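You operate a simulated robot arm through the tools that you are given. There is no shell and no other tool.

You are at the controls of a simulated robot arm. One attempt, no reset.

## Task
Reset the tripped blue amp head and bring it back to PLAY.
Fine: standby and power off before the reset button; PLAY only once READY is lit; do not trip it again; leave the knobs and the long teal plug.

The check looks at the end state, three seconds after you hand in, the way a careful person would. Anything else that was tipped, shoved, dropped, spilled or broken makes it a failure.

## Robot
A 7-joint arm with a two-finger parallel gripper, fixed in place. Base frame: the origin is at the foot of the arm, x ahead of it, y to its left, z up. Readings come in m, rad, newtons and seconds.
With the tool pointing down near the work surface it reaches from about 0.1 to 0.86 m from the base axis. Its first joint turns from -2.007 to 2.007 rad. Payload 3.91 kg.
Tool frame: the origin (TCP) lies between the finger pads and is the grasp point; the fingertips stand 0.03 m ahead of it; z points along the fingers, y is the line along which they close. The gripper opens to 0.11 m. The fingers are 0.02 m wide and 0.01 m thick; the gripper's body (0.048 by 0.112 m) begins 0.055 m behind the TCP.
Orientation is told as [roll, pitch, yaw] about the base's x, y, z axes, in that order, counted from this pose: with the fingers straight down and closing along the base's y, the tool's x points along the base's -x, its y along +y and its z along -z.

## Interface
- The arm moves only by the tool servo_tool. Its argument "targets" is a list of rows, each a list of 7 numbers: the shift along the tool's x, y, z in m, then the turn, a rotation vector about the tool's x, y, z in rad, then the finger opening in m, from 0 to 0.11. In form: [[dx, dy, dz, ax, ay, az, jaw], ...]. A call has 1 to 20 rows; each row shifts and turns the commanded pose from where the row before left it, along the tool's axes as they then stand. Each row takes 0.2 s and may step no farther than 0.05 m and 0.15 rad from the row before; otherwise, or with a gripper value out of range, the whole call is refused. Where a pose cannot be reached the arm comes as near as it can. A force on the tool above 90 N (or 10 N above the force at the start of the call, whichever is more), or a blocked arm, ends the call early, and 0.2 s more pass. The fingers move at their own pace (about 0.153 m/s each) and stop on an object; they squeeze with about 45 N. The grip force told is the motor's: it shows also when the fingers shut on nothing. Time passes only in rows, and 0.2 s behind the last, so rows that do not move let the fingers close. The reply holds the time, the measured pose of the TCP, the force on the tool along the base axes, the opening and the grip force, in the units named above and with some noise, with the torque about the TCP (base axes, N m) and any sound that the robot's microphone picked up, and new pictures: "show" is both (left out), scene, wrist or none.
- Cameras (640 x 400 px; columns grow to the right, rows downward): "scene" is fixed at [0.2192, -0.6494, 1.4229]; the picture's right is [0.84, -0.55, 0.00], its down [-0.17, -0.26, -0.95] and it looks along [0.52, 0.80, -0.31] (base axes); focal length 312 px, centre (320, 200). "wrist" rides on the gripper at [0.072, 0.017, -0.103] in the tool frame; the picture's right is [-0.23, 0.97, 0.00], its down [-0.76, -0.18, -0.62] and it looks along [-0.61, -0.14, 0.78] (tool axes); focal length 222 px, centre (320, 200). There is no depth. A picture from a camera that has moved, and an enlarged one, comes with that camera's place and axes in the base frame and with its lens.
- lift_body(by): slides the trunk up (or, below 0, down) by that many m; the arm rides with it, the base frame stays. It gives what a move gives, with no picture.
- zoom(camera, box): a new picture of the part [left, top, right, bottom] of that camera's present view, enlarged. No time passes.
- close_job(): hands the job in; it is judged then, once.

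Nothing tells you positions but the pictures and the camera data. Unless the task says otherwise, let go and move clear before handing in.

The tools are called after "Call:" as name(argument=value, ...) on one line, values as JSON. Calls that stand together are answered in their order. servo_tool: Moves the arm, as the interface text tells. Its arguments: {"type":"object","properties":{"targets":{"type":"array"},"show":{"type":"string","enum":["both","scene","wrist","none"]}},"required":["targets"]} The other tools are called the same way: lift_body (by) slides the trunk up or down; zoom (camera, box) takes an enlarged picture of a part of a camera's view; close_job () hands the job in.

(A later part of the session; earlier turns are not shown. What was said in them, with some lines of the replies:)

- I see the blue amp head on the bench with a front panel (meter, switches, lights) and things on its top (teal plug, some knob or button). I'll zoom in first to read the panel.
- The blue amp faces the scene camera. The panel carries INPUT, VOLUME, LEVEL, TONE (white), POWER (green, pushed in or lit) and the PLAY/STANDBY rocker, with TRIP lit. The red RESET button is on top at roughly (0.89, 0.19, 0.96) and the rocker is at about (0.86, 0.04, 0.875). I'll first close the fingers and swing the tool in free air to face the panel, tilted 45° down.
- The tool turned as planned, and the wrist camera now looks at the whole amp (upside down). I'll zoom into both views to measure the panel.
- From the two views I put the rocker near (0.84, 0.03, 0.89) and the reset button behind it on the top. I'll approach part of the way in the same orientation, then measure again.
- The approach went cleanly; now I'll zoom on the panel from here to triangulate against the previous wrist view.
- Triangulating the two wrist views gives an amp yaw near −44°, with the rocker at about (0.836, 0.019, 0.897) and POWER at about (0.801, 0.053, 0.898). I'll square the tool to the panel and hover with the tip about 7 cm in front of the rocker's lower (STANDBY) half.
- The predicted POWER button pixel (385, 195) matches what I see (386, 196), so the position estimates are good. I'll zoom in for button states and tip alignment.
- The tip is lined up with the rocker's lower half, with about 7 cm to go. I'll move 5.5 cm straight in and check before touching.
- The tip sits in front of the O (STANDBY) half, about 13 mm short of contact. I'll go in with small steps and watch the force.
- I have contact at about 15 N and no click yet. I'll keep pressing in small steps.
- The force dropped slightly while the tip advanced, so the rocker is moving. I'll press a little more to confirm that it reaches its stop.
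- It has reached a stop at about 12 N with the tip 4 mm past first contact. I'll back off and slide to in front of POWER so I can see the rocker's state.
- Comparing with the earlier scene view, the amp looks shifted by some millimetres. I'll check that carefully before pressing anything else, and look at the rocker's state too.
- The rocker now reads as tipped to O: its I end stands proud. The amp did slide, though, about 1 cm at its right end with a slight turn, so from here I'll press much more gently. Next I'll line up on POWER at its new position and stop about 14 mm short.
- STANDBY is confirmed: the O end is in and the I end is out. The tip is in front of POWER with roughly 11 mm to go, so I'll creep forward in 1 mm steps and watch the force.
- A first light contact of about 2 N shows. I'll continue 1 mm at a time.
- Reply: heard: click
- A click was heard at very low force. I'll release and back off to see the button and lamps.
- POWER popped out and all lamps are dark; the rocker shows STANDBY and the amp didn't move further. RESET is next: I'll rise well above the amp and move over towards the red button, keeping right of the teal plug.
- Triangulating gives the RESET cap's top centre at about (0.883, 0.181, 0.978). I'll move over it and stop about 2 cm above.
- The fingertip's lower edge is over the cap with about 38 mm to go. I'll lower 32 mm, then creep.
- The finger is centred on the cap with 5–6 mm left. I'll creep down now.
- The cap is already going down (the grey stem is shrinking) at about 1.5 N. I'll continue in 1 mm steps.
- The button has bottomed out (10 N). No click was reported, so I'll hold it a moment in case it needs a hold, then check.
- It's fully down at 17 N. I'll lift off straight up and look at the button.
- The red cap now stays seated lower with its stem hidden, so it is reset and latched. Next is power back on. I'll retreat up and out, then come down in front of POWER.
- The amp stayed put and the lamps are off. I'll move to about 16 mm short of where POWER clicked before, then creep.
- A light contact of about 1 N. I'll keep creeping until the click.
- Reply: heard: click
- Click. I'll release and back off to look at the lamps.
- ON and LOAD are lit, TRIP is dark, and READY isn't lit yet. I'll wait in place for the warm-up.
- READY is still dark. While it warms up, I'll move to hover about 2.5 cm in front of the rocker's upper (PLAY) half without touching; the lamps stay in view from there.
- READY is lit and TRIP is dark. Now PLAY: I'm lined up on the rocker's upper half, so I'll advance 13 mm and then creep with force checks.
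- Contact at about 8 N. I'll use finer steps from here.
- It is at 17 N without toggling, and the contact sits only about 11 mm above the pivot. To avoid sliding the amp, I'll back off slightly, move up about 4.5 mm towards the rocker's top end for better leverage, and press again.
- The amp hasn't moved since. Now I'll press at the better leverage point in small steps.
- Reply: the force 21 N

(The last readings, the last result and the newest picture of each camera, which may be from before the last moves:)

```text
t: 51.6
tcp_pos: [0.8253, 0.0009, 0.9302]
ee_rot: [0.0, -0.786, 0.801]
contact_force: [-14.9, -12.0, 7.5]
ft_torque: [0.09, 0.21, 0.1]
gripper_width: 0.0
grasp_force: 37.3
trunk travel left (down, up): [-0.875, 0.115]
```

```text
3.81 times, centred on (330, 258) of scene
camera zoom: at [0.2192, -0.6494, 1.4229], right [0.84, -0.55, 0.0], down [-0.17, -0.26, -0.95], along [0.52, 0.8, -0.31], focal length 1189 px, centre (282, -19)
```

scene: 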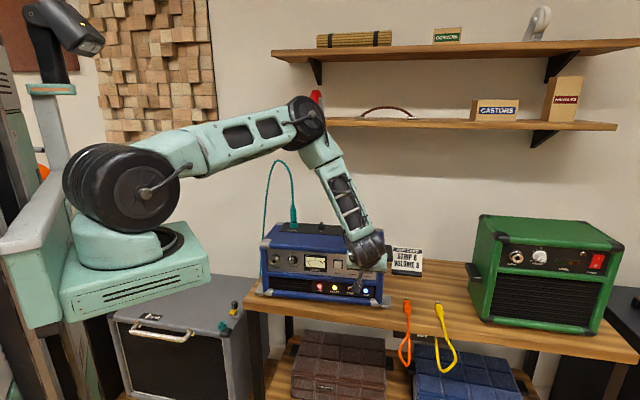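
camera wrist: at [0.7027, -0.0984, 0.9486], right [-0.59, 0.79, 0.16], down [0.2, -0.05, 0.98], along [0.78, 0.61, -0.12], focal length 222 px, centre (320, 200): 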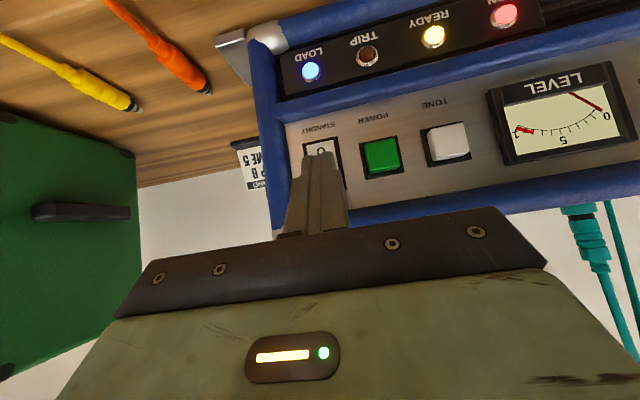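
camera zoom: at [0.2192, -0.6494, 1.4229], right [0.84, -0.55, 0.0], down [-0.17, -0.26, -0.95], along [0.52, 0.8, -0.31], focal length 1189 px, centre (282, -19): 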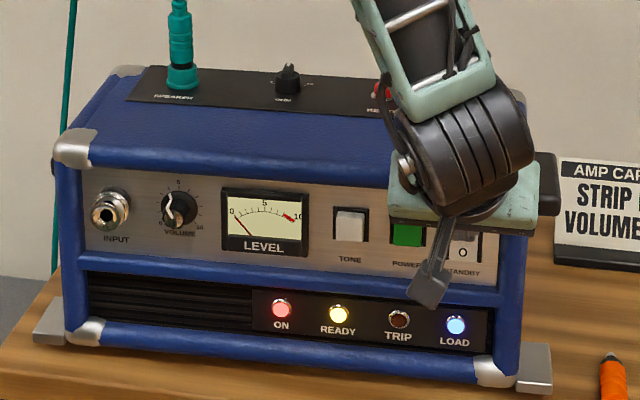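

Force is near 20 N, the amp hasn't moved, and no click. Rather than push harder, I'll back off and inspect the rocker's real state.

Call:
servo_tool(targets=[[0.005, 0, -0.005, 0, 0, 0, 0], [0.015, 0, -0.015, 0, 0, 0, 0], [0.015, 0.01, -0.015, 0, 0, 0, 0], [0, 0.035, 0, 0, 0, 0, 0], [0, 0.035, 0, 0, 0, 0, 0], [0, 0, 0, 0, 0, 0, 0]], show="both")

Call:
zoom(camera="wrist", box=[190, 160, 290, 240])

Call:
zoom(camera="scene", box=[340, 245, 390, 285])

Call:
zoom(camera="scene", box=[250, 205, 410, 310])

```text
t: 53.0
tcp_pos: [0.7331, 0.0215, 0.9281]
ee_rot: [0.0, -0.784, 0.804]
contact_force: [0.5, 0.6, -0.5]
ft_torque: [0.03, -0.03, 0.0]
gripper_width: 0.0001
grasp_force: 37.8
trunk travel left (down, up): [-0.875, 0.115]
camera wrist: at [0.634, -0.0557, 0.9506], right [-0.59, 0.79, 0.16], down [0.2, -0.05, 0.98], along [0.78, 0.61, -0.12], focal length 222 px, centre (320, 200)
```

scene: 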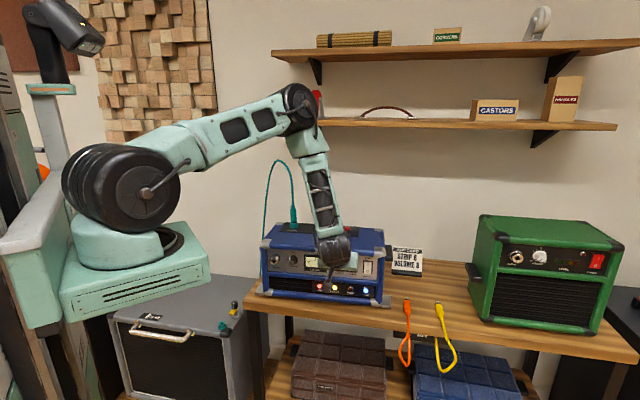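
wrist: 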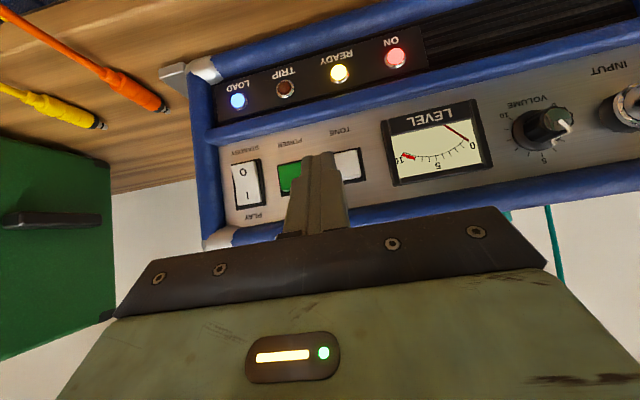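

```text
5.00 times, centred on (240, 200) of wrist
camera zoom: at [0.634, -0.0557, 0.9506], right [-0.59, 0.79, 0.16], down [0.2, -0.05, 0.98], along [0.78, 0.61, -0.12], focal length 1111 px, centre (720, 200)
```

zoom: 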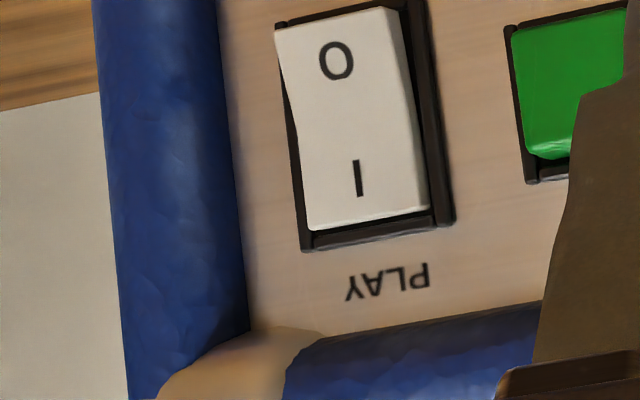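

```text
10.00 times, centred on (365, 265) of scene
camera zoom: at [0.2192, -0.6494, 1.4229], right [0.84, -0.55, 0.0], down [-0.17, -0.26, -0.95], along [0.52, 0.8, -0.31], focal length 3121 px, centre (-130, -450)
```

zoom: 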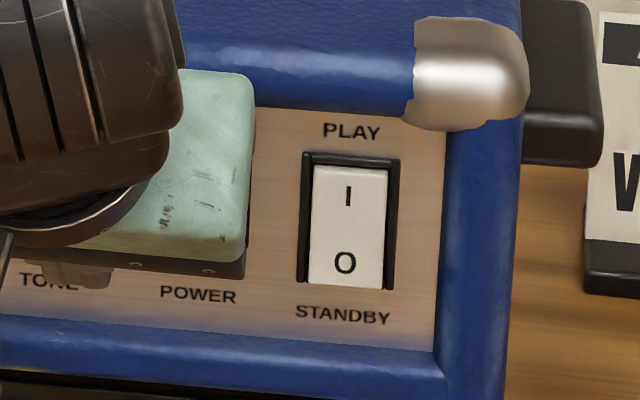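

```text
3.81 times, centred on (330, 258) of scene
camera zoom: at [0.2192, -0.6494, 1.4229], right [0.84, -0.55, 0.0], down [-0.17, -0.26, -0.95], along [0.52, 0.8, -0.31], focal length 1189 px, centre (282, -19)
```

zoom: 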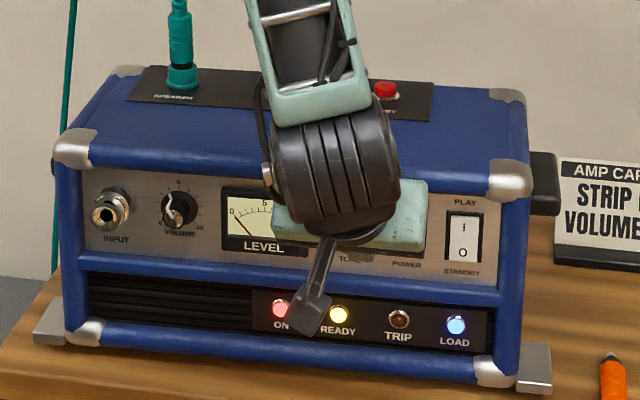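

The rocker has clearly flipped: the I end is in and the O end stands out, so it is at PLAY, with ON, READY and LOAD lit and TRIP dark. The amp hasn't shifted any further. I'll back away and up, clear of everything.

Call:
servo_tool(targets=[[0.03, 0, -0.03, 0, 0, 0, 0], [0.03, 0, -0.03, 0, 0, 0, 0], [0.03, 0, -0.03, 0, 0, 0, 0], [-0.03, 0, -0.03, 0, 0, 0, 0], [-0.03, 0, -0.03, 0, 0, 0, 0], [-0.03, 0, -0.03, 0, 0, 0, 0], [-0.03, 0, -0.03, 0, 0, 0, 0], [-0.03, 0, -0.03, 0, 0, 0, 0], [-0.03, 0, -0.03, 0, 0, 0, 0], [0, 0, 0, 0, 0, 0, 0], [0, 0, 0, 0, 0, 0, 0], [0, 0, 0, 0, 0, 0, 0], [0, 0, 0, 0, 0, 0, 0], [0, 0, 0, 0, 0, 0, 0]], show="both")

Call:
zoom(camera="scene", box=[250, 205, 410, 310])

Call:
zoom(camera="scene", box=[310, 235, 410, 300])

```text
t: 56.0
tcp_pos: [0.6436, -0.0712, 1.1818]
ee_rot: [0.0, -0.786, 0.803]
contact_force: [-0.4, 0.9, -0.9]
ft_torque: [0.02, -0.01, 0.02]
gripper_width: 0.0003
grasp_force: 37.5
trunk travel left (down, up): [-0.875, 0.115]
camera wrist: at [0.5449, -0.1488, 1.2033], right [-0.59, 0.79, 0.16], down [0.2, -0.05, 0.98], along [0.78, 0.61, -0.12], focal length 222 px, centre (320, 200)
```

scene: 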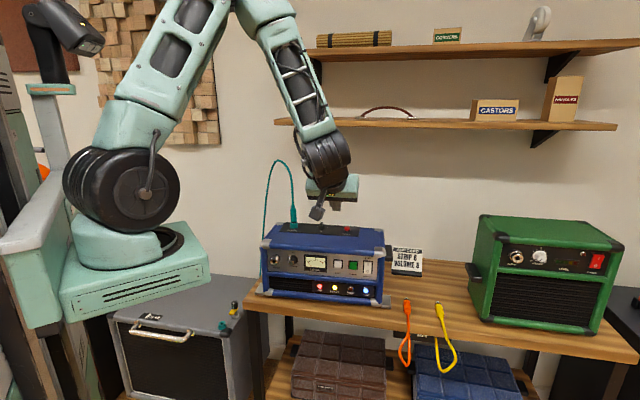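
wrist: 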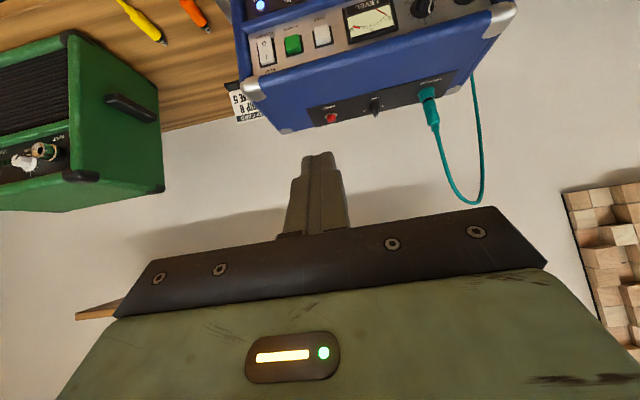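

```text
3.81 times, centred on (330, 258) of scene
camera zoom: at [0.2192, -0.6494, 1.4229], right [0.84, -0.55, 0.0], down [-0.17, -0.26, -0.95], along [0.52, 0.8, -0.31], focal length 1189 px, centre (282, -19)
```

zoom: 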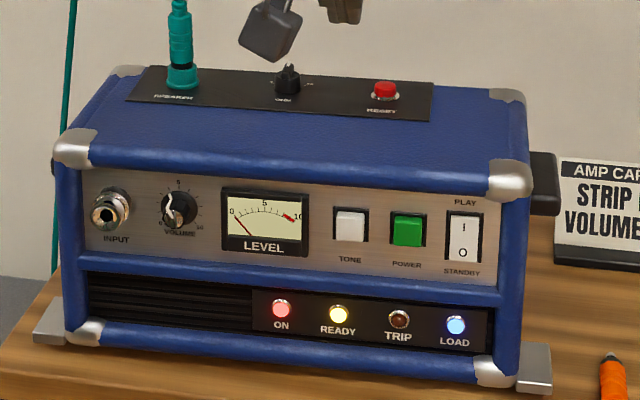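

```text
6.15 times, centred on (360, 268) of scene
camera zoom: at [0.2192, -0.6494, 1.4229], right [0.84, -0.55, 0.0], down [-0.17, -0.26, -0.95], along [0.52, 0.8, -0.31], focal length 1921 px, centre (74, -215)
```

zoom: 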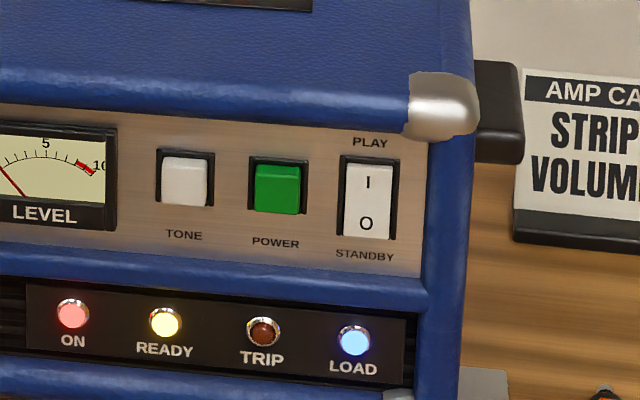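

The amp is on with READY and LOAD lit, TRIP dark and the rocker at PLAY. It has stayed that way for several seconds, with knobs and teal plug untouched and the arm clear. I'm handing in.

Call:
close_job()

```text
The job is handed in.
```

The blue amp head is reset and back in PLAY. At hand-in, ON, READY and LOAD were lit, TRIP was dark, and it had run for several seconds without tripping again.

- **Order:** I went to standby, then power off, then the red reset button, then power on. I moved the rocker to PLAY only after READY lit.
- **Amp moved:** On the first press (standby) I pushed too far before checking the force. The amp slid back about 1 cm at its right end and turned about 1.5 to 2 degrees. I left it there rather than risk more handling, and the later presses didn't move it.
- **Everything else:** The knobs, the long teal plug, the TONE button and the amp card were not touched. The arm is clear of the amp and holding nothing.
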